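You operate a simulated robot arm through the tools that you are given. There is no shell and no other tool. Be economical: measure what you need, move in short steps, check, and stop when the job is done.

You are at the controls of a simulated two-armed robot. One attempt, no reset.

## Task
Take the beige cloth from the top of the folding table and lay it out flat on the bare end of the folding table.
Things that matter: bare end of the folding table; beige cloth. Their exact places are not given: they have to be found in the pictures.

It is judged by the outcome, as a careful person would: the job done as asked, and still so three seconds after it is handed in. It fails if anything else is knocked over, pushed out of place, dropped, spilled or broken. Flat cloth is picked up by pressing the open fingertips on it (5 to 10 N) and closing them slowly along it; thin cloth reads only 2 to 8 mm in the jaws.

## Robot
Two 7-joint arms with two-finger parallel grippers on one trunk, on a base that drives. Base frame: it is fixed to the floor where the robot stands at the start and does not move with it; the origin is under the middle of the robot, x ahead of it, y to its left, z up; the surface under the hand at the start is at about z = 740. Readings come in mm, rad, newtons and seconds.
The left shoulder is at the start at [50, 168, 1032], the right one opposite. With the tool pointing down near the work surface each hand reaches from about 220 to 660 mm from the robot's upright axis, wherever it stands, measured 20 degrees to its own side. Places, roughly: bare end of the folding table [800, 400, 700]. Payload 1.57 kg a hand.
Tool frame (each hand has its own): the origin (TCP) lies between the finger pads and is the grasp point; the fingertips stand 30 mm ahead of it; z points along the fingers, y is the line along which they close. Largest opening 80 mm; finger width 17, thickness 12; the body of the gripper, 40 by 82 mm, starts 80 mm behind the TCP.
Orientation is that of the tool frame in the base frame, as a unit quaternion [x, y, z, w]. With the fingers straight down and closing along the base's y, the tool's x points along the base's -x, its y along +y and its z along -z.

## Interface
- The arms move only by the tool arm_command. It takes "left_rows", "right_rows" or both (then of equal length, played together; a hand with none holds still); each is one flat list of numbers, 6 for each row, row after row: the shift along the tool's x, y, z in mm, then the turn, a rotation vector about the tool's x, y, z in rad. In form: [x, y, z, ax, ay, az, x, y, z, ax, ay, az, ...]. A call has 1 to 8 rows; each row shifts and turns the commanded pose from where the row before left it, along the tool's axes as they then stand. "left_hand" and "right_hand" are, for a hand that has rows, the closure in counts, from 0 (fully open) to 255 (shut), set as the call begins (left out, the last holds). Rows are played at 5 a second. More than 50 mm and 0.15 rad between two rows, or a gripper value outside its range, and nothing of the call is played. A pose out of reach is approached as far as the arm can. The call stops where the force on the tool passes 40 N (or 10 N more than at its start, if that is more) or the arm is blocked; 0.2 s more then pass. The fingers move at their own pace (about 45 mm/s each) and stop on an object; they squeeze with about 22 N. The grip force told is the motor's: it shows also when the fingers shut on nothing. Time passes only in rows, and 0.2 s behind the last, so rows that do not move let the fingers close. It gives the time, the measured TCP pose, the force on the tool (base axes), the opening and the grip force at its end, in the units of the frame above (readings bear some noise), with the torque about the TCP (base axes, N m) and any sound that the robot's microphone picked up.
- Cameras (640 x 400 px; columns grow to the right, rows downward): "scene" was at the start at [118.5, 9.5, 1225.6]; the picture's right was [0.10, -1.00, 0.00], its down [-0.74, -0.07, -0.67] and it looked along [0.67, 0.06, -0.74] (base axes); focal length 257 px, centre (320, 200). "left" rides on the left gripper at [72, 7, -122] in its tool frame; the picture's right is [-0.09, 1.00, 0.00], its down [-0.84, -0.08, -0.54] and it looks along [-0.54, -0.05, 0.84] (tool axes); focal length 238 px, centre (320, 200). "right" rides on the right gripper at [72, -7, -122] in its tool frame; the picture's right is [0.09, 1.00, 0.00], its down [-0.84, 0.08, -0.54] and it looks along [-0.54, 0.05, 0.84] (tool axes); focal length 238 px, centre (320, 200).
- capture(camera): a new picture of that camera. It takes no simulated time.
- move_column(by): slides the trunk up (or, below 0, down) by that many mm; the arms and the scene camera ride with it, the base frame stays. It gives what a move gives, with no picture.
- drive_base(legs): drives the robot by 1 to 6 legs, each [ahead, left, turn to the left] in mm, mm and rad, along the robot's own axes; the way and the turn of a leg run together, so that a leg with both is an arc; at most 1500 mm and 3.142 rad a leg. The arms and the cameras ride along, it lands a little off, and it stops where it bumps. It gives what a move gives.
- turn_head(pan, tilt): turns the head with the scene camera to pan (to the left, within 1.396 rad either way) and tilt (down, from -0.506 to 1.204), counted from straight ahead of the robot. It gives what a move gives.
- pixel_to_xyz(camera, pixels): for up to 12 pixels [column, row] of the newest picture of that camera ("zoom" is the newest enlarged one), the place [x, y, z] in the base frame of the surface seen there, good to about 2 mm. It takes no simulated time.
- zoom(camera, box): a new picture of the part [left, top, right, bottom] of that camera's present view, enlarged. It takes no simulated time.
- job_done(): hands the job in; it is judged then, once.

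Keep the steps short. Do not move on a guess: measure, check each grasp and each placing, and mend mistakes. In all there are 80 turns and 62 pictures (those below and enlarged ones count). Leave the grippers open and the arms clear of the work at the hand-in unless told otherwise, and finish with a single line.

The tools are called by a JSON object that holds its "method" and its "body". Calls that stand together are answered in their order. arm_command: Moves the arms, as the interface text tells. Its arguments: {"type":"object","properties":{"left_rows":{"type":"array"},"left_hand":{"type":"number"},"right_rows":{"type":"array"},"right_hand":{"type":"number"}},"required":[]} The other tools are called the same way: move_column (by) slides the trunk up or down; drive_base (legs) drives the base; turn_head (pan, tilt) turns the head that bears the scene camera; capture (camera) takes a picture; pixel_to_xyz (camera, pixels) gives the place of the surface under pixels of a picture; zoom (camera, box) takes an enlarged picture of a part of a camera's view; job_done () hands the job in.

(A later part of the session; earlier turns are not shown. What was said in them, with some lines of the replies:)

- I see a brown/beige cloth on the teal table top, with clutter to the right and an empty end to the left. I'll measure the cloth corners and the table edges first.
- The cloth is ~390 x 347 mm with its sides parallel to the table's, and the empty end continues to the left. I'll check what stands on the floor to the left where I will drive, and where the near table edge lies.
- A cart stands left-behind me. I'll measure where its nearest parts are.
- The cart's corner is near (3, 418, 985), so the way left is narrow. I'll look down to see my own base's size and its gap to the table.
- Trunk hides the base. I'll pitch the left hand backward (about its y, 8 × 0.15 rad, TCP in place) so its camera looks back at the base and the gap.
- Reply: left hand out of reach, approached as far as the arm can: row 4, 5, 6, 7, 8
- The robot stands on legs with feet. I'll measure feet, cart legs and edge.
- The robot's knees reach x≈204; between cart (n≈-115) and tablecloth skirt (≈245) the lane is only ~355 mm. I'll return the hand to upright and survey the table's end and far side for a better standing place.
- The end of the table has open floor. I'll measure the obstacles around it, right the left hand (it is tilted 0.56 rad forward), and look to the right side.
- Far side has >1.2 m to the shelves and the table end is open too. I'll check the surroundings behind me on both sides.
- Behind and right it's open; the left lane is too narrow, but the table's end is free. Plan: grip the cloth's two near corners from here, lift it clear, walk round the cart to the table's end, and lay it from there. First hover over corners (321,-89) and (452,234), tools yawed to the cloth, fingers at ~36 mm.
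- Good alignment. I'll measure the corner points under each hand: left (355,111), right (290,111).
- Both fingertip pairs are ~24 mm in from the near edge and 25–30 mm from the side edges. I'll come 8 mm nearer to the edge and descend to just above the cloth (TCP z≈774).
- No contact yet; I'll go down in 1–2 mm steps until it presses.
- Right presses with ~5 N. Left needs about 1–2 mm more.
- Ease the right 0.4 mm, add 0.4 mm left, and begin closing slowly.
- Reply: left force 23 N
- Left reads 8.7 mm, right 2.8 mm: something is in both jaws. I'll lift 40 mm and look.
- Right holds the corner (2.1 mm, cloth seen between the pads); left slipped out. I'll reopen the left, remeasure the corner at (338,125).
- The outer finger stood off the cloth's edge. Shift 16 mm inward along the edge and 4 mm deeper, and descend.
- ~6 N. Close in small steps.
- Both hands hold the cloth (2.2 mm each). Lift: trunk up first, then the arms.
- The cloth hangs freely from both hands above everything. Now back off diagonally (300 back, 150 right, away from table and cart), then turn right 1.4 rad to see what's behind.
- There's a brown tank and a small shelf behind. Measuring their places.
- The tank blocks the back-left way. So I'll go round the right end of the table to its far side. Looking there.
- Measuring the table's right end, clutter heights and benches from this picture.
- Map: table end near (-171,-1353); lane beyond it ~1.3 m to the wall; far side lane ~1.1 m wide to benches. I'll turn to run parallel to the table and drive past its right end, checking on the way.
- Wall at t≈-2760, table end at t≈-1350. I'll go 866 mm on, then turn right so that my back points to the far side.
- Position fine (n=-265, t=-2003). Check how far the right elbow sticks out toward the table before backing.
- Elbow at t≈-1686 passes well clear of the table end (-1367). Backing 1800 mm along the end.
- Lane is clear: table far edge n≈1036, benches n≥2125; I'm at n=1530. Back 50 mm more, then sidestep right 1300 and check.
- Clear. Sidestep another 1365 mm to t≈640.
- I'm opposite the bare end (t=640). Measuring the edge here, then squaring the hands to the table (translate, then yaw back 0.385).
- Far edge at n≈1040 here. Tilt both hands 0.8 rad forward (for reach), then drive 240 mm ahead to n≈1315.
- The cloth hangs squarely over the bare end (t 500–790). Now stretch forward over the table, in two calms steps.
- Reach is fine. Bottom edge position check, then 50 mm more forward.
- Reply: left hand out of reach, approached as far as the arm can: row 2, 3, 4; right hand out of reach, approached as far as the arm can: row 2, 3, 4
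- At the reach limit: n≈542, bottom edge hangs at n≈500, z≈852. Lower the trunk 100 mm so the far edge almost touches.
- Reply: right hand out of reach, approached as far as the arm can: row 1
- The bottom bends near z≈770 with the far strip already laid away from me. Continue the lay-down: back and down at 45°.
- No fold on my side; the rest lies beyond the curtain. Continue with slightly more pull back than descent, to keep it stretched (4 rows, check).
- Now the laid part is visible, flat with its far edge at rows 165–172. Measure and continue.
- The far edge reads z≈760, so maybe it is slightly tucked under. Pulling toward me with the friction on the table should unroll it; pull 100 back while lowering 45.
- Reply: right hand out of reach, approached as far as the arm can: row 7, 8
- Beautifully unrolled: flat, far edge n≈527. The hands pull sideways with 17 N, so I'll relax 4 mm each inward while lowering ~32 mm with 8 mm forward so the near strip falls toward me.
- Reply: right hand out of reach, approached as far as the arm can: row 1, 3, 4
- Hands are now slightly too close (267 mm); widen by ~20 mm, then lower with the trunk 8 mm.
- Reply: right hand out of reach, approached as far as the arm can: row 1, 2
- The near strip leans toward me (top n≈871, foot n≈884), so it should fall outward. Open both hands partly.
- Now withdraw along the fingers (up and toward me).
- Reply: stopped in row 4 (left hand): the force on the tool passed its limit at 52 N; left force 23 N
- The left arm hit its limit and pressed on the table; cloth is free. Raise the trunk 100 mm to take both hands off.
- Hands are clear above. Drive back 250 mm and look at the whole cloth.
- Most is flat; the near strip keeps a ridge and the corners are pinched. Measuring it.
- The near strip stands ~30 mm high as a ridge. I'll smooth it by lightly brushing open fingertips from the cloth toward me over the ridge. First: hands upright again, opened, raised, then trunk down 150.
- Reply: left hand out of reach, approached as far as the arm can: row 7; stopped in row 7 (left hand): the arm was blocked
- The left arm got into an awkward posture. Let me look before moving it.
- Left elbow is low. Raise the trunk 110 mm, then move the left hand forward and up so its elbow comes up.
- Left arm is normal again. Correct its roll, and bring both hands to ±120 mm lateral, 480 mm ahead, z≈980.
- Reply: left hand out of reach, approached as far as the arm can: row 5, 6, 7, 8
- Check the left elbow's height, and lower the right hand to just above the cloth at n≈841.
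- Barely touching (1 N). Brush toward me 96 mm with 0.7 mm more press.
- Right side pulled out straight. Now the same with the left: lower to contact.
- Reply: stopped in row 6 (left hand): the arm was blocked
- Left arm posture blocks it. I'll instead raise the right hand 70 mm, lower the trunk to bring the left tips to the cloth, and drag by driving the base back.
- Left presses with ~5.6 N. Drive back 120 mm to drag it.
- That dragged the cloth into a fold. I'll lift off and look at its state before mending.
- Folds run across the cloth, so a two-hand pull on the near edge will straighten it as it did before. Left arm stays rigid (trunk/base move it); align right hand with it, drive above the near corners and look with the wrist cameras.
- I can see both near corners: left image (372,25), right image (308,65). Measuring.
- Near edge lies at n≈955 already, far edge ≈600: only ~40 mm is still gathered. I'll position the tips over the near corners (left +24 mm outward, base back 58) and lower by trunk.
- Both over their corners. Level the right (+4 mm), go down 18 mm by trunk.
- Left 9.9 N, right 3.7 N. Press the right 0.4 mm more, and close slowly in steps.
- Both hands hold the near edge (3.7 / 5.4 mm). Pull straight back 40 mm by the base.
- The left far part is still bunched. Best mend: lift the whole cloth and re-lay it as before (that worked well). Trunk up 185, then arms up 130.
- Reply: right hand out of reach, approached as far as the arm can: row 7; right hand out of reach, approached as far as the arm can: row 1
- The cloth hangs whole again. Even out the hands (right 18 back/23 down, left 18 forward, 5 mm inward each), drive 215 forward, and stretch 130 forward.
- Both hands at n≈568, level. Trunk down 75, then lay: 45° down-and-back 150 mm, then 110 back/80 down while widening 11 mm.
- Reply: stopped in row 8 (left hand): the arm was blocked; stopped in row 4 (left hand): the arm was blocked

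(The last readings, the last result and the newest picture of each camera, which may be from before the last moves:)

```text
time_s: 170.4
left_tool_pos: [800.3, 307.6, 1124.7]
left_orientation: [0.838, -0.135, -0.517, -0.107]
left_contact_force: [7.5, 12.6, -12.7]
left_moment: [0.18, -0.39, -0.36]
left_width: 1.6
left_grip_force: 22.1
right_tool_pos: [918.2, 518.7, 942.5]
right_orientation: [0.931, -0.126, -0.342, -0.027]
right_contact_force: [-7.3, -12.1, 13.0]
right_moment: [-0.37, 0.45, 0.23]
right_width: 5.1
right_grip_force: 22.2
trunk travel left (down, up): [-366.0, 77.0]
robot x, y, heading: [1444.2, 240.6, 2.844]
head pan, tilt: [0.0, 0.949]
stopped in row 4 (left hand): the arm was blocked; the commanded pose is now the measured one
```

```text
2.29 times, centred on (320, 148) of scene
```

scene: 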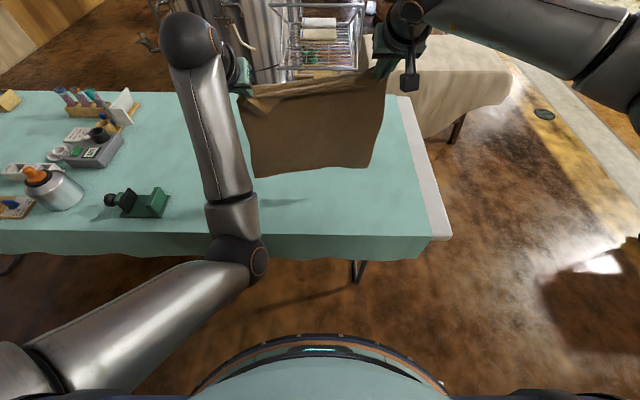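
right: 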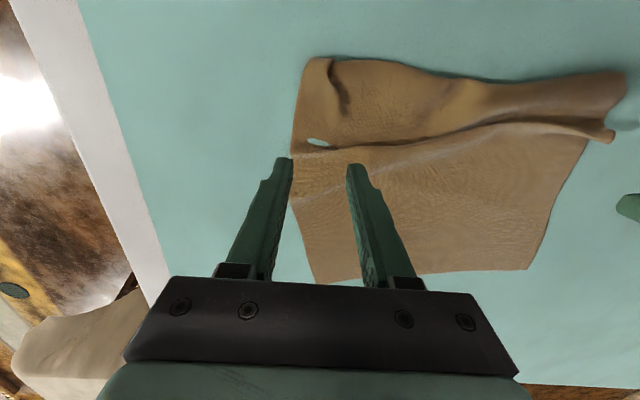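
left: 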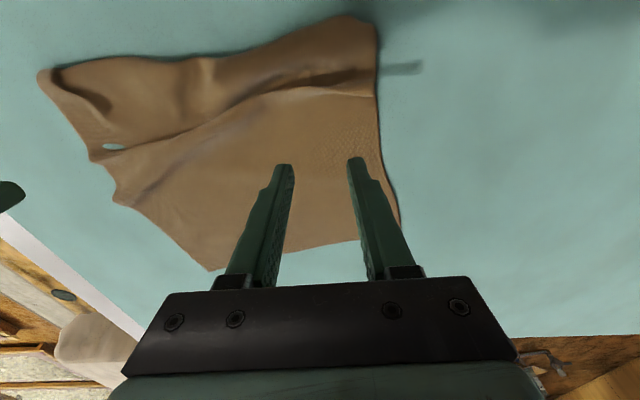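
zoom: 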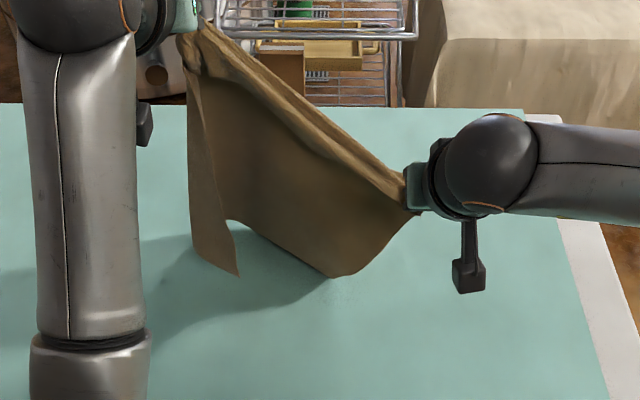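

The left arm's posture blocks retreating by arm. I'll instead keep arms rigid and lay by base (back) and trunk (down). First bring both hands level and forward again.

{"method": "arm_command", "body": {"left_rows": [-3.8, 2.5, 14.1, 0, 0.0375, 0, -3.8, 2.5, 14.1, 0, 0.0375, 0, -3.8, 2.5, 14.1, 0, 0.0375, 0, -3.8, 2.5, 14.1, 0, 0.0375, 0, -3.8, 2.5, 14.1, 0, 0.0375, 0, -3.8, 2.5, 14.1, 0, 0.0375, 0, -3.8, 2.5, 14.1, 0, 0.0375, 0, -3.8, 2.5, 14.1, 0, 0.0375, 0], "right_rows": [-27, -3.5, -0.5, 0, 0, 0, -27, -3.5, -0.5, 0, 0, 0, -27, -3.5, -0.5, 0, 0, 0, -27, -3.5, -0.5, 0, 0, 0, -27, -3.5, -0.5, 0, 0, 0, -27, -3.5, -0.5, 0, 0, 0, -27, -3.5, -0.5, 0, 0, 0, -27, -3.5, -0.5, 0, 0, 0]}}

{"method": "move_column", "body": {"by": 70}}

{"method": "capture", "body": {"camera": "scene"}}

```text
time_s: 172.2
left_tool_pos: [688.3, 323.0, 1088.7]
left_orientation: [0.906, -0.146, -0.389, -0.085]
left_contact_force: [0.8, 0.5, -0.3]
left_moment: [0.04, 0.04, 0.01]
left_width: 1.2
left_grip_force: 22.0
right_tool_pos: [769.9, 597.3, 1080.1]
right_orientation: [0.932, -0.129, -0.337, -0.033]
right_contact_force: [-1.3, -1.3, 0.3]
right_moment: [-0.03, 0.05, 0.0]
right_width: 5.0
right_grip_force: 22.4
trunk travel left (down, up): [-366.0, 77.0]
robot x, y, heading: [1446.0, 241.6, 2.846]
head pan, tilt: [0.0, 0.949]
```

```text
time_s: 173.3
left_tool_pos: [688.6, 325.5, 1158.6]
left_orientation: [0.906, -0.146, -0.389, -0.085]
left_contact_force: [0.0, 2.3, -0.1]
left_moment: [0.01, -0.02, -0.03]
left_width: 1.5
left_grip_force: 22.5
right_tool_pos: [770.2, 597.1, 1148.9]
right_orientation: [0.932, -0.13, -0.337, -0.034]
right_contact_force: [0.1, -1.2, -0.8]
right_moment: [-0.03, 0.0, 0.03]
right_width: 4.8
right_grip_force: 21.5
trunk travel left (down, up): [-436.0, 7.0]
robot x, y, heading: [1445.3, 243.1, 2.841]
head pan, tilt: [0.0, 0.949]
```

```text
4 pictures are left
```

scene: 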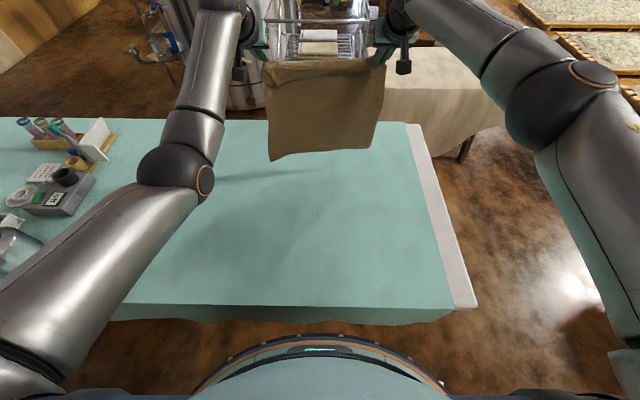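

Excellent: the cloth hangs straight again and both hands are level at n≈568. Now lay it with trunk-down and base-back in alternating small steps.

{"method": "arm_command", "body": {"right_rows": [-5.8, 0, -6.9, 0, 0, 0, 0, 0, 0, 0, 0, 0, 0, 0, 0, 0, 0, 0]}}

{"method": "move_column", "body": {"by": -70}}

{"method": "move_column", "body": {"by": -36}}

{"method": "drive_base", "body": {"legs": [[-36, 0, 0]]}}

{"method": "move_column", "body": {"by": -36}}

{"method": "drive_base", "body": {"legs": [[-36, 0, 0]]}}

{"method": "move_column", "body": {"by": -36}}

{"method": "drive_base", "body": {"legs": [[-36, 0, 0]]}}

{"method": "move_column", "body": {"by": -36}}

{"method": "drive_base", "body": {"legs": [[-36, 0, 0]]}}

{"method": "move_column", "body": {"by": -36}}

{"method": "drive_base", "body": {"legs": [[-36, 0, 0]]}}

{"method": "move_column", "body": {"by": -26}}

{"method": "drive_base", "body": {"legs": [[-35, 0, 0]]}}

{"method": "move_column", "body": {"by": -26}}

{"method": "drive_base", "body": {"legs": [[-35, 0, 0]]}}

{"method": "move_column", "body": {"by": -26}}

{"method": "drive_base", "body": {"legs": [[-35, 0, 0]]}}

{"method": "move_column", "body": {"by": -26}}

{"method": "drive_base", "body": {"legs": [[-60, 0, 0]]}}

{"method": "zoom", "body": {"camera": "scene", "box": [180, 60, 460, 235]}}

```text
time_s: 174.1
left_tool_pos: [687.0, 324.0, 1158.0]
left_orientation: [0.905, -0.146, -0.39, -0.084]
left_contact_force: [0.1, 1.6, -0.8]
left_moment: [0.07, -0.03, -0.05]
left_width: 1.2
left_grip_force: 21.9
right_tool_pos: [770.1, 597.0, 1160.0]
right_orientation: [0.932, -0.13, -0.337, -0.034]
right_contact_force: [-1.1, -0.6, 0.3]
right_moment: [-0.03, 0.02, 0.04]
right_width: 4.8
right_grip_force: 22.5
trunk travel left (down, up): [-436.0, 7.0]
robot x, y, heading: [1442.1, 243.9, 2.845]
head pan, tilt: [0.0, 0.949]
```

```text
time_s: 175.2
left_tool_pos: [689.6, 323.5, 1088.9]
left_orientation: [0.906, -0.146, -0.389, -0.085]
left_contact_force: [0.4, 1.0, -0.1]
left_moment: [0.03, -0.02, 0.0]
left_width: 1.0
left_grip_force: 22.4
right_tool_pos: [770.0, 599.1, 1089.6]
right_orientation: [0.932, -0.13, -0.338, -0.033]
right_contact_force: [-0.4, -3.1, 0.0]
right_moment: [-0.03, 0.0, 0.04]
right_width: 5.3
right_grip_force: 21.7
trunk travel left (down, up): [-366.0, 77.0]
robot x, y, heading: [1442.5, 245.5, 2.847]
head pan, tilt: [0.0, 0.949]
```

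```text
time_s: 176.0
left_tool_pos: [689.1, 323.5, 1052.3]
left_orientation: [0.906, -0.146, -0.389, -0.084]
left_contact_force: [0.9, 1.0, -0.5]
left_moment: [0.06, -0.02, -0.03]
left_width: 1.4
left_grip_force: 22.0
right_tool_pos: [770.4, 598.0, 1053.8]
right_orientation: [0.932, -0.13, -0.337, -0.033]
right_contact_force: [-0.2, -1.9, -1.4]
right_moment: [-0.05, -0.01, 0.01]
right_width: 5.0
right_grip_force: 22.2
trunk travel left (down, up): [-330.0, 113.0]
robot x, y, heading: [1444.2, 242.0, 2.849]
head pan, tilt: [0.0, 0.949]
```

```text
time_s: 176.8
left_tool_pos: [724.9, 313.5, 1052.9]
left_orientation: [0.906, -0.146, -0.389, -0.085]
left_contact_force: [-0.2, 2.1, 0.2]
left_moment: [0.07, -0.01, -0.02]
left_width: 1.3
left_grip_force: 22.4
right_tool_pos: [804.4, 588.4, 1053.8]
right_orientation: [0.932, -0.13, -0.337, -0.033]
right_contact_force: [-0.4, -2.2, -0.3]
right_moment: [0.0, -0.01, 0.02]
right_width: 5.1
right_grip_force: 22.1
trunk travel left (down, up): [-330.0, 113.0]
robot x, y, heading: [1479.6, 229.1, 2.845]
head pan, tilt: [0.0, 0.949]
```

```text
time_s: 177.6
left_tool_pos: [722.9, 314.1, 1016.0]
left_orientation: [0.905, -0.147, -0.389, -0.085]
left_contact_force: [0.6, 2.0, -0.1]
left_moment: [0.06, -0.04, -0.02]
left_width: 1.5
left_grip_force: 21.5
right_tool_pos: [804.0, 587.6, 1017.3]
right_orientation: [0.932, -0.129, -0.337, -0.033]
right_contact_force: [-0.1, -2.0, -0.3]
right_moment: [-0.02, -0.01, 0.02]
right_width: 5.0
right_grip_force: 22.7
trunk travel left (down, up): [-294.0, 149.0]
robot x, y, heading: [1481.0, 235.3, 2.846]
head pan, tilt: [0.0, 0.949]
```

```text
time_s: 178.5
left_tool_pos: [756.9, 303.1, 1017.5]
left_orientation: [0.905, -0.146, -0.389, -0.085]
left_contact_force: [0.4, 1.6, 0.1]
left_moment: [0.05, 0.0, -0.02]
left_width: 1.3
left_grip_force: 21.4
right_tool_pos: [839.1, 577.5, 1018.2]
right_orientation: [0.932, -0.129, -0.338, -0.033]
right_contact_force: [-0.2, -2.1, -0.6]
right_moment: [-0.04, 0.02, 0.03]
right_width: 5.1
right_grip_force: 22.6
trunk travel left (down, up): [-294.0, 149.0]
robot x, y, heading: [1513.3, 220.1, 2.857]
head pan, tilt: [0.0, 0.949]
```

```text
time_s: 179.3
left_tool_pos: [757.9, 303.4, 980.7]
left_orientation: [0.905, -0.145, -0.39, -0.084]
left_contact_force: [0.5, 1.4, -0.2]
left_moment: [0.06, -0.02, 0.0]
left_width: 1.1
left_grip_force: 21.9
right_tool_pos: [837.4, 576.5, 981.6]
right_orientation: [0.932, -0.13, -0.338, -0.033]
right_contact_force: [-0.3, -1.8, -0.4]
right_moment: [-0.03, 0.02, 0.0]
right_width: 5.1
right_grip_force: 21.8
trunk travel left (down, up): [-258.0, 185.0]
robot x, y, heading: [1513.6, 220.4, 2.849]
head pan, tilt: [0.0, 0.949]
```

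```text
time_s: 180.1
left_tool_pos: [790.7, 293.5, 980.8]
left_orientation: [0.906, -0.144, -0.39, -0.084]
left_contact_force: [0.9, 1.9, 0.3]
left_moment: [0.06, 0.02, -0.04]
left_width: 1.3
left_grip_force: 21.7
right_tool_pos: [871.9, 567.0, 980.6]
right_orientation: [0.932, -0.13, -0.337, -0.034]
right_contact_force: [-0.4, -0.9, 0.2]
right_moment: [-0.05, 0.02, 0.02]
right_width: 5.0
right_grip_force: 22.1
trunk travel left (down, up): [-258.0, 185.0]
robot x, y, heading: [1544.6, 211.2, 2.852]
head pan, tilt: [0.0, 0.949]
```

```text
time_s: 180.9
left_tool_pos: [791.7, 293.6, 944.5]
left_orientation: [0.906, -0.145, -0.39, -0.084]
left_contact_force: [0.2, 1.6, 0.3]
left_moment: [0.03, -0.04, -0.05]
left_width: 1.2
left_grip_force: 22.5
right_tool_pos: [872.6, 566.7, 943.2]
right_orientation: [0.932, -0.13, -0.337, -0.033]
right_contact_force: [-0.2, -1.3, 0.4]
right_moment: [0.01, 0.01, 0.02]
right_width: 4.9
right_grip_force: 21.9
trunk travel left (down, up): [-222.0, 221.0]
robot x, y, heading: [1547.5, 208.6, 2.849]
head pan, tilt: [0.0, 0.949]
```

```text
time_s: 181.8
left_tool_pos: [825.1, 283.0, 945.4]
left_orientation: [0.905, -0.146, -0.39, -0.085]
left_contact_force: [0.4, 2.0, 0.4]
left_moment: [0.05, 0.0, -0.07]
left_width: 1.3
left_grip_force: 21.9
right_tool_pos: [907.3, 557.0, 945.3]
right_orientation: [0.932, -0.129, -0.337, -0.033]
right_contact_force: [-1.1, -1.7, -0.7]
right_moment: [-0.04, 0.01, 0.02]
right_width: 4.8
right_grip_force: 22.1
trunk travel left (down, up): [-222.0, 221.0]
robot x, y, heading: [1581.8, 203.5, 2.849]
head pan, tilt: [0.0, 0.949]
```

```text
time_s: 182.6
left_tool_pos: [826.0, 282.6, 909.2]
left_orientation: [0.906, -0.146, -0.389, -0.084]
left_contact_force: [0.5, 1.2, -0.2]
left_moment: [0.08, -0.02, -0.06]
left_width: 1.4
left_grip_force: 21.7
right_tool_pos: [906.2, 555.2, 908.7]
right_orientation: [0.932, -0.129, -0.336, -0.032]
right_contact_force: [0.0, -1.2, 0.5]
right_moment: [-0.01, 0.01, 0.03]
right_width: 4.6
right_grip_force: 21.7
trunk travel left (down, up): [-186.0, 257.0]
robot x, y, heading: [1581.4, 200.7, 2.848]
head pan, tilt: [0.0, 0.949]
```

```text
time_s: 183.5
left_tool_pos: [859.0, 271.8, 909.3]
left_orientation: [0.906, -0.146, -0.389, -0.085]
left_contact_force: [1.6, 0.7, 0.0]
left_moment: [0.07, 0.0, -0.03]
left_width: 1.3
left_grip_force: 22.4
right_tool_pos: [939.7, 546.2, 909.2]
right_orientation: [0.932, -0.13, -0.337, -0.033]
right_contact_force: [-0.2, -2.3, -0.2]
right_moment: [0.03, 0.03, 0.02]
right_width: 5.1
right_grip_force: 22.1
trunk travel left (down, up): [-186.0, 257.0]
robot x, y, heading: [1613.1, 189.8, 2.853]
head pan, tilt: [0.0, 0.949]
```

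```text
time_s: 184.2
left_tool_pos: [858.7, 273.2, 882.3]
left_orientation: [0.906, -0.145, -0.39, -0.084]
left_contact_force: [0.3, 1.5, -0.1]
left_moment: [0.04, -0.02, -0.02]
left_width: 1.4
left_grip_force: 22.2
right_tool_pos: [941.1, 546.2, 883.0]
right_orientation: [0.932, -0.13, -0.337, -0.033]
right_contact_force: [-0.3, -1.2, 0.1]
right_moment: [-0.03, 0.03, 0.06]
right_width: 5.0
right_grip_force: 22.0
trunk travel left (down, up): [-160.0, 283.0]
robot x, y, heading: [1615.1, 191.6, 2.852]
head pan, tilt: [0.0, 0.949]
```

```text
time_s: 185.0
left_tool_pos: [893.0, 263.7, 881.7]
left_orientation: [0.905, -0.146, -0.39, -0.085]
left_contact_force: [0.8, 1.9, -0.4]
left_moment: [0.06, -0.02, -0.01]
left_width: 1.4
left_grip_force: 22.5
right_tool_pos: [974.7, 535.7, 883.2]
right_orientation: [0.932, -0.13, -0.337, -0.033]
right_contact_force: [0.0, -1.6, 0.0]
right_moment: [0.01, 0.04, 0.03]
right_width: 5.0
right_grip_force: 22.4
trunk travel left (down, up): [-160.0, 283.0]
robot x, y, heading: [1649.5, 180.4, 2.853]
head pan, tilt: [0.0, 0.949]
```

```text
time_s: 185.8
left_tool_pos: [893.5, 263.1, 857.1]
left_orientation: [0.906, -0.146, -0.389, -0.084]
left_contact_force: [0.9, 0.6, 0.7]
left_moment: [0.0, 0.0, -0.02]
left_width: 1.2
left_grip_force: 22.0
right_tool_pos: [974.5, 535.6, 856.3]
right_orientation: [0.932, -0.129, -0.337, -0.033]
right_contact_force: [-0.9, -0.9, 0.7]
right_moment: [-0.03, 0.01, 0.02]
right_width: 5.2
right_grip_force: 21.6
trunk travel left (down, up): [-134.0, 309.0]
robot x, y, heading: [1649.6, 179.7, 2.848]
head pan, tilt: [0.0, 0.949]
```

```text
time_s: 186.6
left_tool_pos: [926.2, 252.0, 856.4]
left_orientation: [0.905, -0.145, -0.39, -0.084]
left_contact_force: [0.3, 1.4, 0.5]
left_moment: [0.04, 0.03, -0.03]
left_width: 1.3
left_grip_force: 21.5
right_tool_pos: [1007.7, 525.6, 857.3]
right_orientation: [0.932, -0.13, -0.336, -0.033]
right_contact_force: [-0.3, -0.4, 0.2]
right_moment: [-0.02, -0.01, 0.04]
right_width: 4.9
right_grip_force: 21.8
trunk travel left (down, up): [-134.0, 309.0]
robot x, y, heading: [1683.7, 170.9, 2.855]
head pan, tilt: [0.0, 0.949]
```

```text
time_s: 187.3
left_tool_pos: [926.6, 252.7, 830.4]
left_orientation: [0.906, -0.145, -0.39, -0.084]
left_contact_force: [0.6, 1.1, 0.1]
left_moment: [0.01, 0.03, -0.04]
left_width: 1.4
left_grip_force: 22.0
right_tool_pos: [1006.9, 525.5, 831.4]
right_orientation: [0.932, -0.129, -0.337, -0.031]
right_contact_force: [-0.9, -1.8, 0.2]
right_moment: [-0.04, 0.0, -0.02]
right_width: 4.9
right_grip_force: 21.9
trunk travel left (down, up): [-108.0, 335.0]
robot x, y, heading: [1681.5, 168.6, 2.847]
head pan, tilt: [0.0, 0.949]
```

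```text
time_s: 188.2
left_tool_pos: [958.4, 242.3, 830.6]
left_orientation: [0.906, -0.145, -0.39, -0.084]
left_contact_force: [1.2, 1.6, 1.1]
left_moment: [0.06, -0.05, -0.03]
left_width: 1.2
left_grip_force: 22.1
right_tool_pos: [1040.0, 516.4, 831.6]
right_orientation: [0.932, -0.129, -0.336, -0.032]
right_contact_force: [0.0, -1.5, 0.1]
right_moment: [0.01, 0.0, 0.01]
right_width: 5.0
right_grip_force: 22.1
trunk travel left (down, up): [-108.0, 335.0]
robot x, y, heading: [1717.5, 157.2, 2.846]
head pan, tilt: [0.0, 0.949]
```

```text
time_s: 188.9
left_tool_pos: [959.4, 242.5, 803.8]
left_orientation: [0.905, -0.145, -0.39, -0.085]
left_contact_force: [0.3, 0.9, -0.5]
left_moment: [0.02, -0.01, -0.02]
left_width: 1.2
left_grip_force: 21.9
right_tool_pos: [1041.3, 515.7, 804.7]
right_orientation: [0.932, -0.129, -0.337, -0.032]
right_contact_force: [-0.1, -1.1, -0.5]
right_moment: [-0.04, 0.01, -0.03]
right_width: 5.1
right_grip_force: 21.9
trunk travel left (down, up): [-82.0, 361.0]
robot x, y, heading: [1716.1, 161.3, 2.849]
head pan, tilt: [0.0, 0.949]
```

```text
time_s: 189.9
left_tool_pos: [1015.8, 224.6, 803.8]
left_orientation: [0.905, -0.146, -0.39, -0.085]
left_contact_force: [0.4, 0.7, -0.3]
left_moment: [0.05, -0.04, -0.01]
left_width: 1.3
left_grip_force: 22.1
right_tool_pos: [1097.3, 498.1, 804.4]
right_orientation: [0.932, -0.13, -0.337, -0.033]
right_contact_force: [-1.2, -1.4, -0.6]
right_moment: [0.02, 0.0, 0.03]
right_width: 5.2
right_grip_force: 22.1
trunk travel left (down, up): [-82.0, 361.0]
robot x, y, heading: [1772.5, 141.4, 2.851]
head pan, tilt: [0.0, 0.949]
```

```text
2.29 times, centred on (320, 148) of scene
```

zoom: 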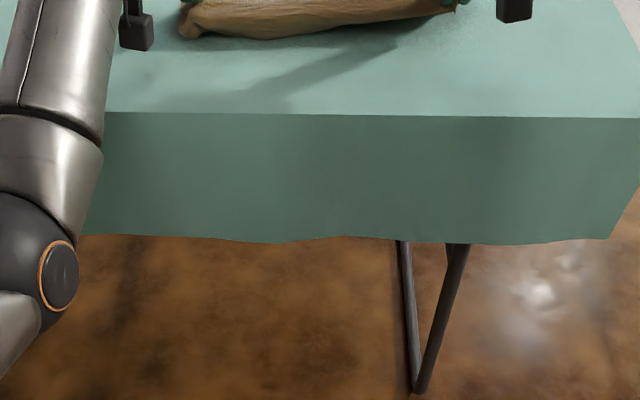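

Hands are at n=909, z=804. Raise the head's view to see the cloth.

{"method": "turn_head", "body": {"pan": 0.0, "tilt": 0.7}}

{"method": "zoom", "body": {"camera": "scene", "box": [200, 80, 440, 230]}}

{"method": "pixel_to_xyz", "body": {"camera": "scene", "pixels": [[280, 100], [320, 105], [320, 115], [360, 105], [320, 125], [320, 135]]}}

```text
time_s: 190.7
left_tool_pos: [1016.0, 225.8, 803.6]
left_orientation: [0.905, -0.146, -0.39, -0.086]
left_contact_force: [-0.7, 0.2, 0.8]
left_moment: [0.04, 0.02, -0.02]
left_width: 1.0
left_grip_force: 21.8
right_tool_pos: [1098.3, 497.6, 805.1]
right_orientation: [0.932, -0.129, -0.337, -0.032]
right_contact_force: [-0.1, -0.5, -0.8]
right_moment: [-0.03, 0.04, 0.01]
right_width: 5.1
right_grip_force: 21.9
trunk travel left (down, up): [-82.0, 361.0]
robot x, y, heading: [1772.1, 146.8, 2.85]
head pan, tilt: [0.0, 0.7]
```

```text
2.67 times, centred on (320, 155) of scene
```

zoom: 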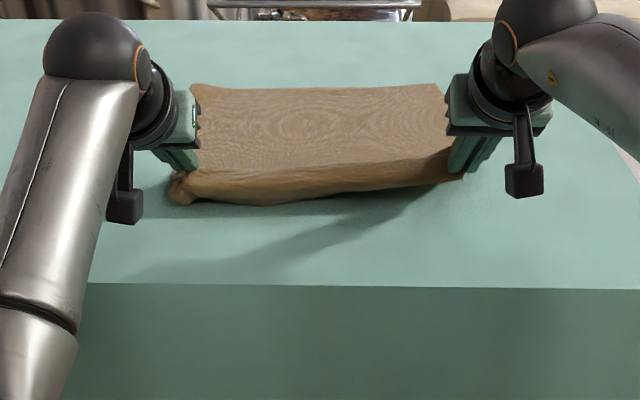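

```text
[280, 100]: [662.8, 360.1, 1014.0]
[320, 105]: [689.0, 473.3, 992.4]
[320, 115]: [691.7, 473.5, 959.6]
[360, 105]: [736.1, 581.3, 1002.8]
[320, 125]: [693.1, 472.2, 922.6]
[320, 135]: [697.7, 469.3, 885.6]
```

The laid part is flat. Pull 12 mm more to keep it taut, lower to the table, release, and rise straight up.

{"method": "drive_base", "body": {"legs": [[-12, 0, 0]]}}

{"method": "move_column", "body": {"by": -30}}

{"method": "arm_command", "body": {"left_rows": [0, 0, 0, 0, 0, 0, 0, 0, 0, 0, 0, 0, 0, 0, 0, 0, 0, 0], "right_rows": [0, 0, 0, 0, 0, 0, 0, 0, 0, 0, 0, 0, 0, 0, 0, 0, 0, 0], "left_hand": 165, "right_hand": 165}}

{"method": "move_column", "body": {"by": 90}}

{"method": "zoom", "body": {"camera": "scene", "box": [200, 80, 440, 230]}}

{"method": "pixel_to_xyz", "body": {"camera": "zoom", "pixels": [[320, 95], [320, 130], [320, 150], [320, 160], [320, 165], [320, 170], [320, 175], [320, 180], [320, 185], [320, 190], [320, 195], [320, 200]]}}

```text
time_s: 191.4
left_tool_pos: [1028.2, 222.5, 804.1]
left_orientation: [0.906, -0.146, -0.389, -0.085]
left_contact_force: [-0.1, 1.8, 0.0]
left_moment: [0.04, 0.0, -0.04]
left_width: 1.7
left_grip_force: 22.2
right_tool_pos: [1109.0, 495.1, 805.0]
right_orientation: [0.932, -0.13, -0.337, -0.032]
right_contact_force: [0.1, -2.4, 0.3]
right_moment: [-0.05, -0.02, 0.03]
right_width: 5.2
right_grip_force: 22.0
trunk travel left (down, up): [-82.0, 361.0]
robot x, y, heading: [1785.0, 140.3, 2.851]
head pan, tilt: [0.0, 0.7]
```

```text
time_s: 192.2
left_tool_pos: [1028.4, 221.6, 773.8]
left_orientation: [0.906, -0.145, -0.39, -0.085]
left_contact_force: [0.2, 0.5, 0.2]
left_moment: [0.04, -0.02, -0.04]
left_width: 1.3
left_grip_force: 22.5
right_tool_pos: [1109.0, 494.7, 774.7]
right_orientation: [0.932, -0.129, -0.336, -0.033]
right_contact_force: [0.8, -1.4, 0.8]
right_moment: [0.01, 0.01, 0.01]
right_width: 4.9
right_grip_force: 21.9
trunk travel left (down, up): [-52.0, 391.0]
robot x, y, heading: [1781.9, 140.4, 2.852]
head pan, tilt: [0.0, 0.7]
```

```text
time_s: 192.9
left_tool_pos: [1029.2, 220.6, 775.0]
left_orientation: [0.906, -0.145, -0.39, -0.084]
left_contact_force: [-0.7, 0.3, 0.5]
left_moment: [0.0, -0.02, 0.02]
left_width: 28.1
left_grip_force: 0.1
right_tool_pos: [1109.5, 495.6, 775.3]
right_orientation: [0.932, -0.129, -0.336, -0.032]
right_contact_force: [-0.1, 0.5, -0.2]
right_moment: [0.01, 0.02, 0.02]
right_width: 28.2
right_grip_force: 0.0
trunk travel left (down, up): [-52.0, 391.0]
robot x, y, heading: [1782.1, 137.9, 2.852]
head pan, tilt: [0.0, 0.7]
```

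```text
time_s: 194.2
left_tool_pos: [1027.1, 222.3, 864.0]
left_orientation: [0.906, -0.145, -0.389, -0.085]
left_contact_force: [0.8, 0.5, -0.2]
left_moment: [0.01, -0.03, 0.0]
left_width: 28.1
left_grip_force: 0.0
right_tool_pos: [1109.5, 495.0, 863.8]
right_orientation: [0.932, -0.129, -0.337, -0.032]
right_contact_force: [0.2, -0.5, -1.0]
right_moment: [-0.01, -0.01, -0.02]
right_width: 28.2
right_grip_force: 0.0
trunk travel left (down, up): [-142.0, 301.0]
robot x, y, heading: [1781.4, 140.4, 2.85]
head pan, tilt: [0.0, 0.7]
```

```text
2.67 times, centred on (320, 155) of scene
```

zoom: 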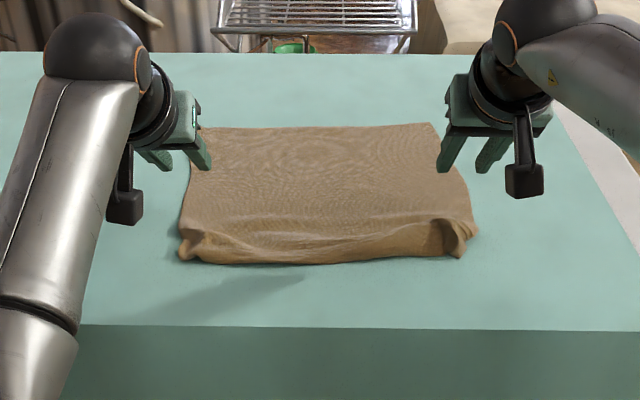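

```text
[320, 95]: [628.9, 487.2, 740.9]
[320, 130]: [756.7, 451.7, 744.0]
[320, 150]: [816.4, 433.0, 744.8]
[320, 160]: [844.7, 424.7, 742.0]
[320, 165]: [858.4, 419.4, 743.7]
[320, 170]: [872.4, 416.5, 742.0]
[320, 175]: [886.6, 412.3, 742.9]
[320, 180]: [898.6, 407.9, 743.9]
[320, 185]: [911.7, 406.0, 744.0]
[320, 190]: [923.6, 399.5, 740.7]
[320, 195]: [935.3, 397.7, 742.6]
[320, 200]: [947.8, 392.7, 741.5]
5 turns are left
```

Flat except for the near ~35 mm strip, which is ruffled. With open fingertips starting at the ridge I'll graze the table (TCP z≈771) and sweep only outward toward me — corners first, then the middle by sidestepping.

{"method": "arm_command", "body": {"left_rows": [0, 0, 0, 0, 0, 0, 0, 0, 0, 0, 0, 0, 0, 0, 0, 0, 0, 0], "right_rows": [0, 0, 0, 0, 0, 0, 0, 0, 0, 0, 0, 0, 0, 0, 0, 0, 0, 0], "left_hand": 0, "right_hand": 0}}

{"method": "move_column", "body": {"by": -93}}

{"method": "drive_base", "body": {"legs": [[-55, 0, 0]]}}

{"method": "move_column", "body": {"by": 70}}

{"method": "drive_base", "body": {"legs": [[45, 100, 0]]}}

{"method": "move_column", "body": {"by": -70}}

{"method": "drive_base", "body": {"legs": [[-50, 0, 0]]}}

{"method": "move_column", "body": {"by": 70}}

{"method": "drive_base", "body": {"legs": [[48, 75, 0]]}}

{"method": "move_column", "body": {"by": -70}}

{"method": "drive_base", "body": {"legs": [[-50, 0, 0]]}}

{"method": "move_column", "body": {"by": 100}}

{"method": "zoom", "body": {"camera": "scene", "box": [220, 80, 520, 267]}}

```text
time_s: 195.0
left_tool_pos: [1028.3, 221.5, 864.6]
left_orientation: [0.905, -0.146, -0.39, -0.086]
left_contact_force: [0.1, 0.2, 0.3]
left_moment: [0.01, 0.01, -0.06]
left_width: 79.8
left_grip_force: 0.1
right_tool_pos: [1110.1, 493.9, 864.9]
right_orientation: [0.932, -0.129, -0.337, -0.032]
right_contact_force: [-0.3, -0.3, 0.2]
right_moment: [-0.01, -0.01, 0.02]
right_width: 80.0
right_grip_force: 0.0
trunk travel left (down, up): [-142.0, 301.0]
robot x, y, heading: [1783.7, 140.1, 2.847]
head pan, tilt: [0.0, 0.7]
```

```text
time_s: 196.3
left_tool_pos: [1027.4, 222.6, 772.1]
left_orientation: [0.905, -0.146, -0.389, -0.085]
left_contact_force: [-0.3, -0.2, 0.2]
left_moment: [-0.01, -0.02, -0.02]
left_width: 80.0
left_grip_force: 0.0
right_tool_pos: [1109.5, 495.4, 771.6]
right_orientation: [0.932, -0.129, -0.336, -0.032]
right_contact_force: [-0.6, -0.5, -0.4]
right_moment: [-0.04, -0.03, -0.01]
right_width: 79.8
right_grip_force: 0.0
trunk travel left (down, up): [-49.0, 394.0]
robot x, y, heading: [1783.4, 139.0, 2.846]
head pan, tilt: [0.0, 0.7]
```

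```text
time_s: 197.2
left_tool_pos: [1080.4, 206.4, 770.1]
left_orientation: [0.905, -0.146, -0.389, -0.085]
left_contact_force: [0.8, 0.4, 0.2]
left_moment: [0.01, 0.02, 0.02]
left_width: 80.1
left_grip_force: 0.1
right_tool_pos: [1161.2, 479.4, 771.2]
right_orientation: [0.932, -0.129, -0.337, -0.033]
right_contact_force: [0.7, 0.1, -1.2]
right_moment: [0.0, -0.04, 0.0]
right_width: 80.1
right_grip_force: 0.0
trunk travel left (down, up): [-49.0, 394.0]
robot x, y, heading: [1835.1, 122.8, 2.851]
head pan, tilt: [0.0, 0.7]
```

```text
time_s: 198.3
left_tool_pos: [1080.5, 205.9, 840.9]
left_orientation: [0.906, -0.146, -0.389, -0.085]
left_contact_force: [0.1, 0.8, -0.4]
left_moment: [-0.02, -0.01, 0.0]
left_width: 79.9
left_grip_force: 0.0
right_tool_pos: [1161.0, 479.2, 842.5]
right_orientation: [0.932, -0.129, -0.337, -0.032]
right_contact_force: [0.0, 0.7, -0.4]
right_moment: [0.01, -0.01, -0.01]
right_width: 80.1
right_grip_force: 0.1
trunk travel left (down, up): [-119.0, 324.0]
robot x, y, heading: [1838.0, 123.4, 2.85]
head pan, tilt: [0.0, 0.7]
```

```text
time_s: 199.8
left_tool_pos: [1007.4, 122.6, 841.9]
left_orientation: [0.905, -0.146, -0.39, -0.085]
left_contact_force: [-0.9, 0.4, -0.7]
left_moment: [0.0, 0.01, 0.01]
left_width: 80.0
left_grip_force: 0.2
right_tool_pos: [1089.0, 396.8, 842.2]
right_orientation: [0.932, -0.13, -0.337, -0.033]
right_contact_force: [0.2, -0.1, -0.1]
right_moment: [0.01, 0.02, -0.01]
right_width: 79.9
right_grip_force: 0.1
trunk travel left (down, up): [-119.0, 324.0]
robot x, y, heading: [1766.4, 41.6, 2.852]
head pan, tilt: [0.0, 0.7]
```

```text
time_s: 200.9
left_tool_pos: [1008.0, 122.7, 770.8]
left_orientation: [0.906, -0.145, -0.389, -0.085]
left_contact_force: [0.0, -0.2, 0.5]
left_moment: [0.0, 0.0, -0.01]
left_width: 80.1
left_grip_force: 0.0
right_tool_pos: [1090.1, 396.9, 771.7]
right_orientation: [0.932, -0.13, -0.337, -0.033]
right_contact_force: [-0.9, -0.4, 1.7]
right_moment: [0.04, -0.02, 0.03]
right_width: 80.0
right_grip_force: 0.2
trunk travel left (down, up): [-49.0, 394.0]
robot x, y, heading: [1761.3, 40.7, 2.85]
head pan, tilt: [0.0, 0.7]
```

```text
time_s: 201.8
left_tool_pos: [1055.4, 110.4, 771.1]
left_orientation: [0.905, -0.147, -0.39, -0.086]
left_contact_force: [0.7, -0.2, 0.1]
left_moment: [0.03, -0.04, -0.03]
left_width: 79.9
left_grip_force: 0.1
right_tool_pos: [1136.5, 383.2, 770.8]
right_orientation: [0.932, -0.13, -0.336, -0.033]
right_contact_force: [0.5, -0.1, -0.6]
right_moment: [0.01, 0.01, 0.01]
right_width: 80.0
right_grip_force: 0.2
trunk travel left (down, up): [-49.0, 394.0]
robot x, y, heading: [1810.6, 23.5, 2.844]
head pan, tilt: [0.0, 0.7]
```

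```text
time_s: 202.9
left_tool_pos: [1055.4, 109.9, 841.3]
left_orientation: [0.905, -0.147, -0.389, -0.085]
left_contact_force: [-0.3, -0.3, -0.5]
left_moment: [0.03, 0.0, 0.01]
left_width: 79.9
left_grip_force: 0.0
right_tool_pos: [1136.3, 383.2, 842.0]
right_orientation: [0.932, -0.13, -0.337, -0.032]
right_contact_force: [-0.9, 0.5, 0.6]
right_moment: [-0.02, 0.0, -0.01]
right_width: 79.9
right_grip_force: 0.1
trunk travel left (down, up): [-119.0, 324.0]
robot x, y, heading: [1811.6, 28.3, 2.849]
head pan, tilt: [0.0, 0.7]
```

```text
time_s: 204.3
left_tool_pos: [987.8, 53.3, 841.0]
left_orientation: [0.905, -0.147, -0.389, -0.086]
left_contact_force: [0.9, -0.6, -0.8]
left_moment: [0.0, -0.01, -0.01]
left_width: 80.1
left_grip_force: 0.1
right_tool_pos: [1070.1, 326.1, 841.1]
right_orientation: [0.932, -0.131, -0.337, -0.033]
right_contact_force: [0.0, -0.3, -0.3]
right_moment: [0.02, 0.01, 0.01]
right_width: 79.8
right_grip_force: 0.1
trunk travel left (down, up): [-119.0, 324.0]
robot x, y, heading: [1741.9, -29.6, 2.847]
head pan, tilt: [0.0, 0.7]
```

```text
time_s: 205.3
left_tool_pos: [989.5, 53.6, 770.5]
left_orientation: [0.905, -0.148, -0.389, -0.085]
left_contact_force: [0.2, -0.8, 0.1]
left_moment: [0.02, -0.01, -0.01]
left_width: 79.9
left_grip_force: 0.0
right_tool_pos: [1071.2, 325.7, 771.1]
right_orientation: [0.932, -0.132, -0.337, -0.033]
right_contact_force: [-0.7, -0.3, 1.7]
right_moment: [0.1, -0.05, -0.01]
right_width: 79.9
right_grip_force: 0.0
trunk travel left (down, up): [-49.0, 394.0]
robot x, y, heading: [1742.4, -30.1, 2.843]
head pan, tilt: [0.0, 0.7]
```

```text
time_s: 206.3
left_tool_pos: [1037.3, 39.3, 771.8]
left_orientation: [0.905, -0.148, -0.39, -0.087]
left_contact_force: [-0.5, -0.2, 1.0]
left_moment: [-0.02, 0.0, 0.03]
left_width: 80.1
left_grip_force: 0.0
right_tool_pos: [1120.3, 312.1, 771.5]
right_orientation: [0.932, -0.13, -0.336, -0.032]
right_contact_force: [1.5, 0.4, 3.0]
right_moment: [0.13, -0.02, -0.06]
right_width: 80.2
right_grip_force: 0.1
trunk travel left (down, up): [-49.0, 394.0]
robot x, y, heading: [1792.7, -45.7, 2.85]
head pan, tilt: [0.0, 0.7]
```

```text
time_s: 207.6
left_tool_pos: [1036.7, 37.5, 871.4]
left_orientation: [0.905, -0.147, -0.39, -0.085]
left_contact_force: [-0.2, 0.0, -0.3]
left_moment: [0.0, -0.01, 0.01]
left_width: 79.8
left_grip_force: 0.0
right_tool_pos: [1118.4, 311.7, 871.3]
right_orientation: [0.932, -0.131, -0.336, -0.032]
right_contact_force: [0.1, 0.4, -0.4]
right_moment: [0.03, -0.01, 0.01]
right_width: 79.9
right_grip_force: 0.1
trunk travel left (down, up): [-149.0, 294.0]
robot x, y, heading: [1791.4, -45.9, 2.846]
head pan, tilt: [0.0, 0.7]
```

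```text
2.13 times, centred on (370, 174) of scene
4 turns are left
```

zoom: 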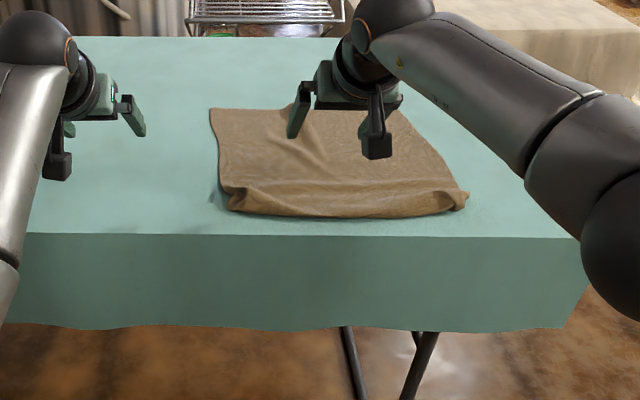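

The cloth lies spread out; the near strip still shows some rise. Measuring heights from this last picture.

{"method": "pixel_to_xyz", "body": {"camera": "zoom", "pixels": [[240, 190], [240, 203], [290, 190], [290, 205], [340, 195], [340, 210], [400, 195], [400, 210], [455, 198], [285, 135], [225, 112], [340, 216]]}}

```text
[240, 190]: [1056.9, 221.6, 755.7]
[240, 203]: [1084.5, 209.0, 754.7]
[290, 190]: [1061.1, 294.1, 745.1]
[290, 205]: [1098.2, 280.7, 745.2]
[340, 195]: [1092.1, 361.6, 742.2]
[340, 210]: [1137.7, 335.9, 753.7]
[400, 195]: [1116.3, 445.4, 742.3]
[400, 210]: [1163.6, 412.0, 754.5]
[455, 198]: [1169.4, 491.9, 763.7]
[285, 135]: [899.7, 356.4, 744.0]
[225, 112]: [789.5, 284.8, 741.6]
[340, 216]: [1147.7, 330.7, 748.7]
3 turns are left
```

Remaining rise is ~10 mm along the near strip (n≈980–1000) and ~20 mm at the right corner. I'll press it straight down with the open tips at three sidesteps, without dragging, then withdraw.

{"method": "drive_base", "body": {"legs": [[-28, 0, 0]]}}

{"method": "move_column", "body": {"by": -102}}

{"method": "move_column", "body": {"by": 60}}

{"method": "drive_base", "body": {"legs": [[0, -88, 0]]}}

{"method": "move_column", "body": {"by": -60}}

{"method": "move_column", "body": {"by": 60}}

{"method": "drive_base", "body": {"legs": [[8, -87, 0]]}}

{"method": "move_column", "body": {"by": -60}}

{"method": "move_column", "body": {"by": 140}}

{"method": "drive_base", "body": {"legs": [[-250, 0, 0]]}}

```text
time_s: 208.4
left_tool_pos: [1062.8, 30.6, 870.8]
left_orientation: [0.905, -0.147, -0.389, -0.086]
left_contact_force: [-0.6, 0.3, 0.0]
left_moment: [0.0, 0.02, 0.0]
left_width: 79.9
left_grip_force: 0.0
right_tool_pos: [1147.1, 304.5, 870.1]
right_orientation: [0.932, -0.131, -0.336, -0.032]
right_contact_force: [0.2, 0.2, 0.1]
right_moment: [0.0, -0.03, -0.02]
right_width: 79.9
right_grip_force: 0.1
trunk travel left (down, up): [-149.0, 294.0]
robot x, y, heading: [1819.8, -54.0, 2.845]
head pan, tilt: [0.0, 0.7]
```

```text
time_s: 209.8
left_tool_pos: [1063.6, 29.5, 769.7]
left_orientation: [0.905, -0.147, -0.389, -0.085]
left_contact_force: [0.8, -0.1, -0.1]
left_moment: [-0.05, -0.02, -0.03]
left_width: 80.0
left_grip_force: 0.0
right_tool_pos: [1145.7, 303.5, 771.8]
right_orientation: [0.931, -0.132, -0.338, -0.034]
right_contact_force: [0.5, -0.4, 5.8]
right_moment: [0.27, -0.01, -0.04]
right_width: 80.0
right_grip_force: 0.0
trunk travel left (down, up): [-47.0, 396.0]
robot x, y, heading: [1821.7, -49.8, 2.849]
head pan, tilt: [0.0, 0.7]
```

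```text
time_s: 210.8
left_tool_pos: [1063.4, 31.2, 829.1]
left_orientation: [0.905, -0.148, -0.389, -0.087]
left_contact_force: [0.7, -0.6, 0.4]
left_moment: [0.02, -0.01, 0.0]
left_width: 79.9
left_grip_force: 0.2
right_tool_pos: [1146.0, 304.8, 829.1]
right_orientation: [0.932, -0.131, -0.335, -0.033]
right_contact_force: [-0.4, -0.2, 0.0]
right_moment: [-0.01, -0.01, 0.0]
right_width: 80.0
right_grip_force: 0.0
trunk travel left (down, up): [-107.0, 336.0]
robot x, y, heading: [1818.2, -52.1, 2.844]
head pan, tilt: [0.0, 0.7]
```

```text
time_s: 212.2
left_tool_pos: [1089.0, 115.2, 829.4]
left_orientation: [0.905, -0.147, -0.389, -0.085]
left_contact_force: [-0.3, 0.0, 0.6]
left_moment: [0.0, 0.0, -0.02]
left_width: 80.1
left_grip_force: 0.3
right_tool_pos: [1171.1, 388.6, 829.5]
right_orientation: [0.932, -0.131, -0.336, -0.033]
right_contact_force: [-0.6, 0.1, 0.3]
right_moment: [-0.01, 0.0, -0.01]
right_width: 80.1
right_grip_force: 0.0
trunk travel left (down, up): [-107.0, 336.0]
robot x, y, heading: [1843.9, 33.1, 2.845]
head pan, tilt: [0.0, 0.7]
```

```text
time_s: 213.2
left_tool_pos: [1090.5, 115.1, 770.5]
left_orientation: [0.905, -0.147, -0.39, -0.086]
left_contact_force: [0.8, 0.5, 0.1]
left_moment: [0.02, 0.05, 0.0]
left_width: 80.0
left_grip_force: 0.1
right_tool_pos: [1171.3, 388.2, 770.0]
right_orientation: [0.931, -0.131, -0.338, -0.034]
right_contact_force: [-1.3, -0.1, 5.3]
right_moment: [0.2, 0.04, 0.03]
right_width: 79.9
right_grip_force: 0.0
trunk travel left (down, up): [-47.0, 396.0]
robot x, y, heading: [1844.7, 32.5, 2.848]
head pan, tilt: [0.0, 0.7]
```

```text
time_s: 214.2
left_tool_pos: [1087.9, 116.0, 829.9]
left_orientation: [0.905, -0.147, -0.389, -0.086]
left_contact_force: [-1.0, -0.5, 0.6]
left_moment: [0.0, 0.03, -0.01]
left_width: 80.3
left_grip_force: 0.0
right_tool_pos: [1171.4, 388.5, 829.0]
right_orientation: [0.932, -0.13, -0.336, -0.033]
right_contact_force: [-0.6, -0.2, 0.0]
right_moment: [0.0, 0.03, 0.02]
right_width: 80.0
right_grip_force: 0.1
trunk travel left (down, up): [-107.0, 336.0]
robot x, y, heading: [1843.8, 32.8, 2.848]
head pan, tilt: [0.0, 0.7]
```

```text
time_s: 215.6
left_tool_pos: [1106.3, 199.9, 829.3]
left_orientation: [0.905, -0.146, -0.389, -0.085]
left_contact_force: [-0.5, 0.4, 0.2]
left_moment: [-0.01, 0.02, 0.0]
left_width: 80.1
left_grip_force: 0.0
right_tool_pos: [1188.5, 472.3, 830.1]
right_orientation: [0.932, -0.13, -0.336, -0.032]
right_contact_force: [-0.7, -0.4, 0.2]
right_moment: [-0.02, 0.0, 0.0]
right_width: 80.2
right_grip_force: 0.2
trunk travel left (down, up): [-107.0, 336.0]
robot x, y, heading: [1862.6, 117.2, 2.845]
head pan, tilt: [0.0, 0.7]
```

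```text
time_s: 216.6
left_tool_pos: [1106.1, 199.9, 768.5]
left_orientation: [0.906, -0.146, -0.389, -0.085]
left_contact_force: [-0.6, -0.4, 0.3]
left_moment: [-0.01, 0.02, -0.03]
left_width: 79.9
left_grip_force: 0.1
right_tool_pos: [1188.4, 473.1, 770.6]
right_orientation: [0.932, -0.131, -0.337, -0.033]
right_contact_force: [-1.2, -0.1, -0.1]
right_moment: [0.04, 0.04, 0.05]
right_width: 80.1
right_grip_force: 0.1
trunk travel left (down, up): [-47.0, 396.0]
robot x, y, heading: [1863.4, 116.0, 2.845]
head pan, tilt: [0.0, 0.7]
```

```text
time_s: 218.3
left_tool_pos: [1105.4, 199.9, 908.8]
left_orientation: [0.905, -0.146, -0.39, -0.085]
left_contact_force: [0.7, -0.1, -0.5]
left_moment: [-0.02, 0.03, 0.01]
left_width: 80.0
left_grip_force: 0.2
right_tool_pos: [1188.6, 472.7, 908.4]
right_orientation: [0.932, -0.131, -0.335, -0.032]
right_contact_force: [-0.3, -0.1, 0.2]
right_moment: [0.01, -0.01, 0.01]
right_width: 79.7
right_grip_force: 0.1
trunk travel left (down, up): [-187.0, 256.0]
robot x, y, heading: [1861.6, 117.1, 2.847]
head pan, tilt: [0.0, 0.7]
```

```text
time_s: 220.2
left_tool_pos: [1267.9, 146.0, 910.9]
left_orientation: [0.904, -0.15, -0.39, -0.087]
left_contact_force: [-0.4, -0.2, 0.7]
left_moment: [0.03, 0.0, -0.02]
left_width: 80.2
left_grip_force: 0.0
right_tool_pos: [1352.8, 419.8, 910.2]
right_orientation: [0.932, -0.135, -0.336, -0.035]
right_contact_force: [-0.3, 0.2, -0.4]
right_moment: [-0.02, 0.01, 0.04]
right_width: 80.1
right_grip_force: 0.0
trunk travel left (down, up): [-187.0, 256.0]
robot x, y, heading: [2023.2, 54.1, 2.835]
head pan, tilt: [0.0, 0.7]
stopped in leg 1: the robot was blocked; the commanded pose is now the measured one
2 turns are left
```

The hands are open and clear of the table, but the base touched something behind. Step forward 60 mm to stand free.

{"method": "drive_base", "body": {"legs": [[60, 0, 0]]}}

```text
time_s: 221.2
left_tool_pos: [1208.6, 164.5, 909.0]
left_orientation: [0.904, -0.151, -0.39, -0.088]
left_contact_force: [-0.6, -0.3, -0.1]
left_moment: [-0.04, 0.03, 0.0]
left_width: 80.1
left_grip_force: 0.0
right_tool_pos: [1294.6, 438.1, 910.7]
right_orientation: [0.931, -0.134, -0.337, -0.033]
right_contact_force: [0.2, -0.2, 0.1]
right_moment: [0.0, 0.0, -0.01]
right_width: 80.0
right_grip_force: 0.0
trunk travel left (down, up): [-187.0, 256.0]
robot x, y, heading: [1965.0, 73.9, 2.84]
head pan, tilt: [0.0, 0.7]
1 turns are left
```

Both grippers are open and clear of the cloth. I'm handing in.

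{"method": "job_done", "body": {}}

```text
The job is handed in.
```

The beige cloth is spread out on the bare end of the folding table, but its near edge was still raised about 10 mm, and about 20 mm at one corner, when last measured; I then pressed it down but had no pictures left to check, and the base bumped something behind it while backing away.
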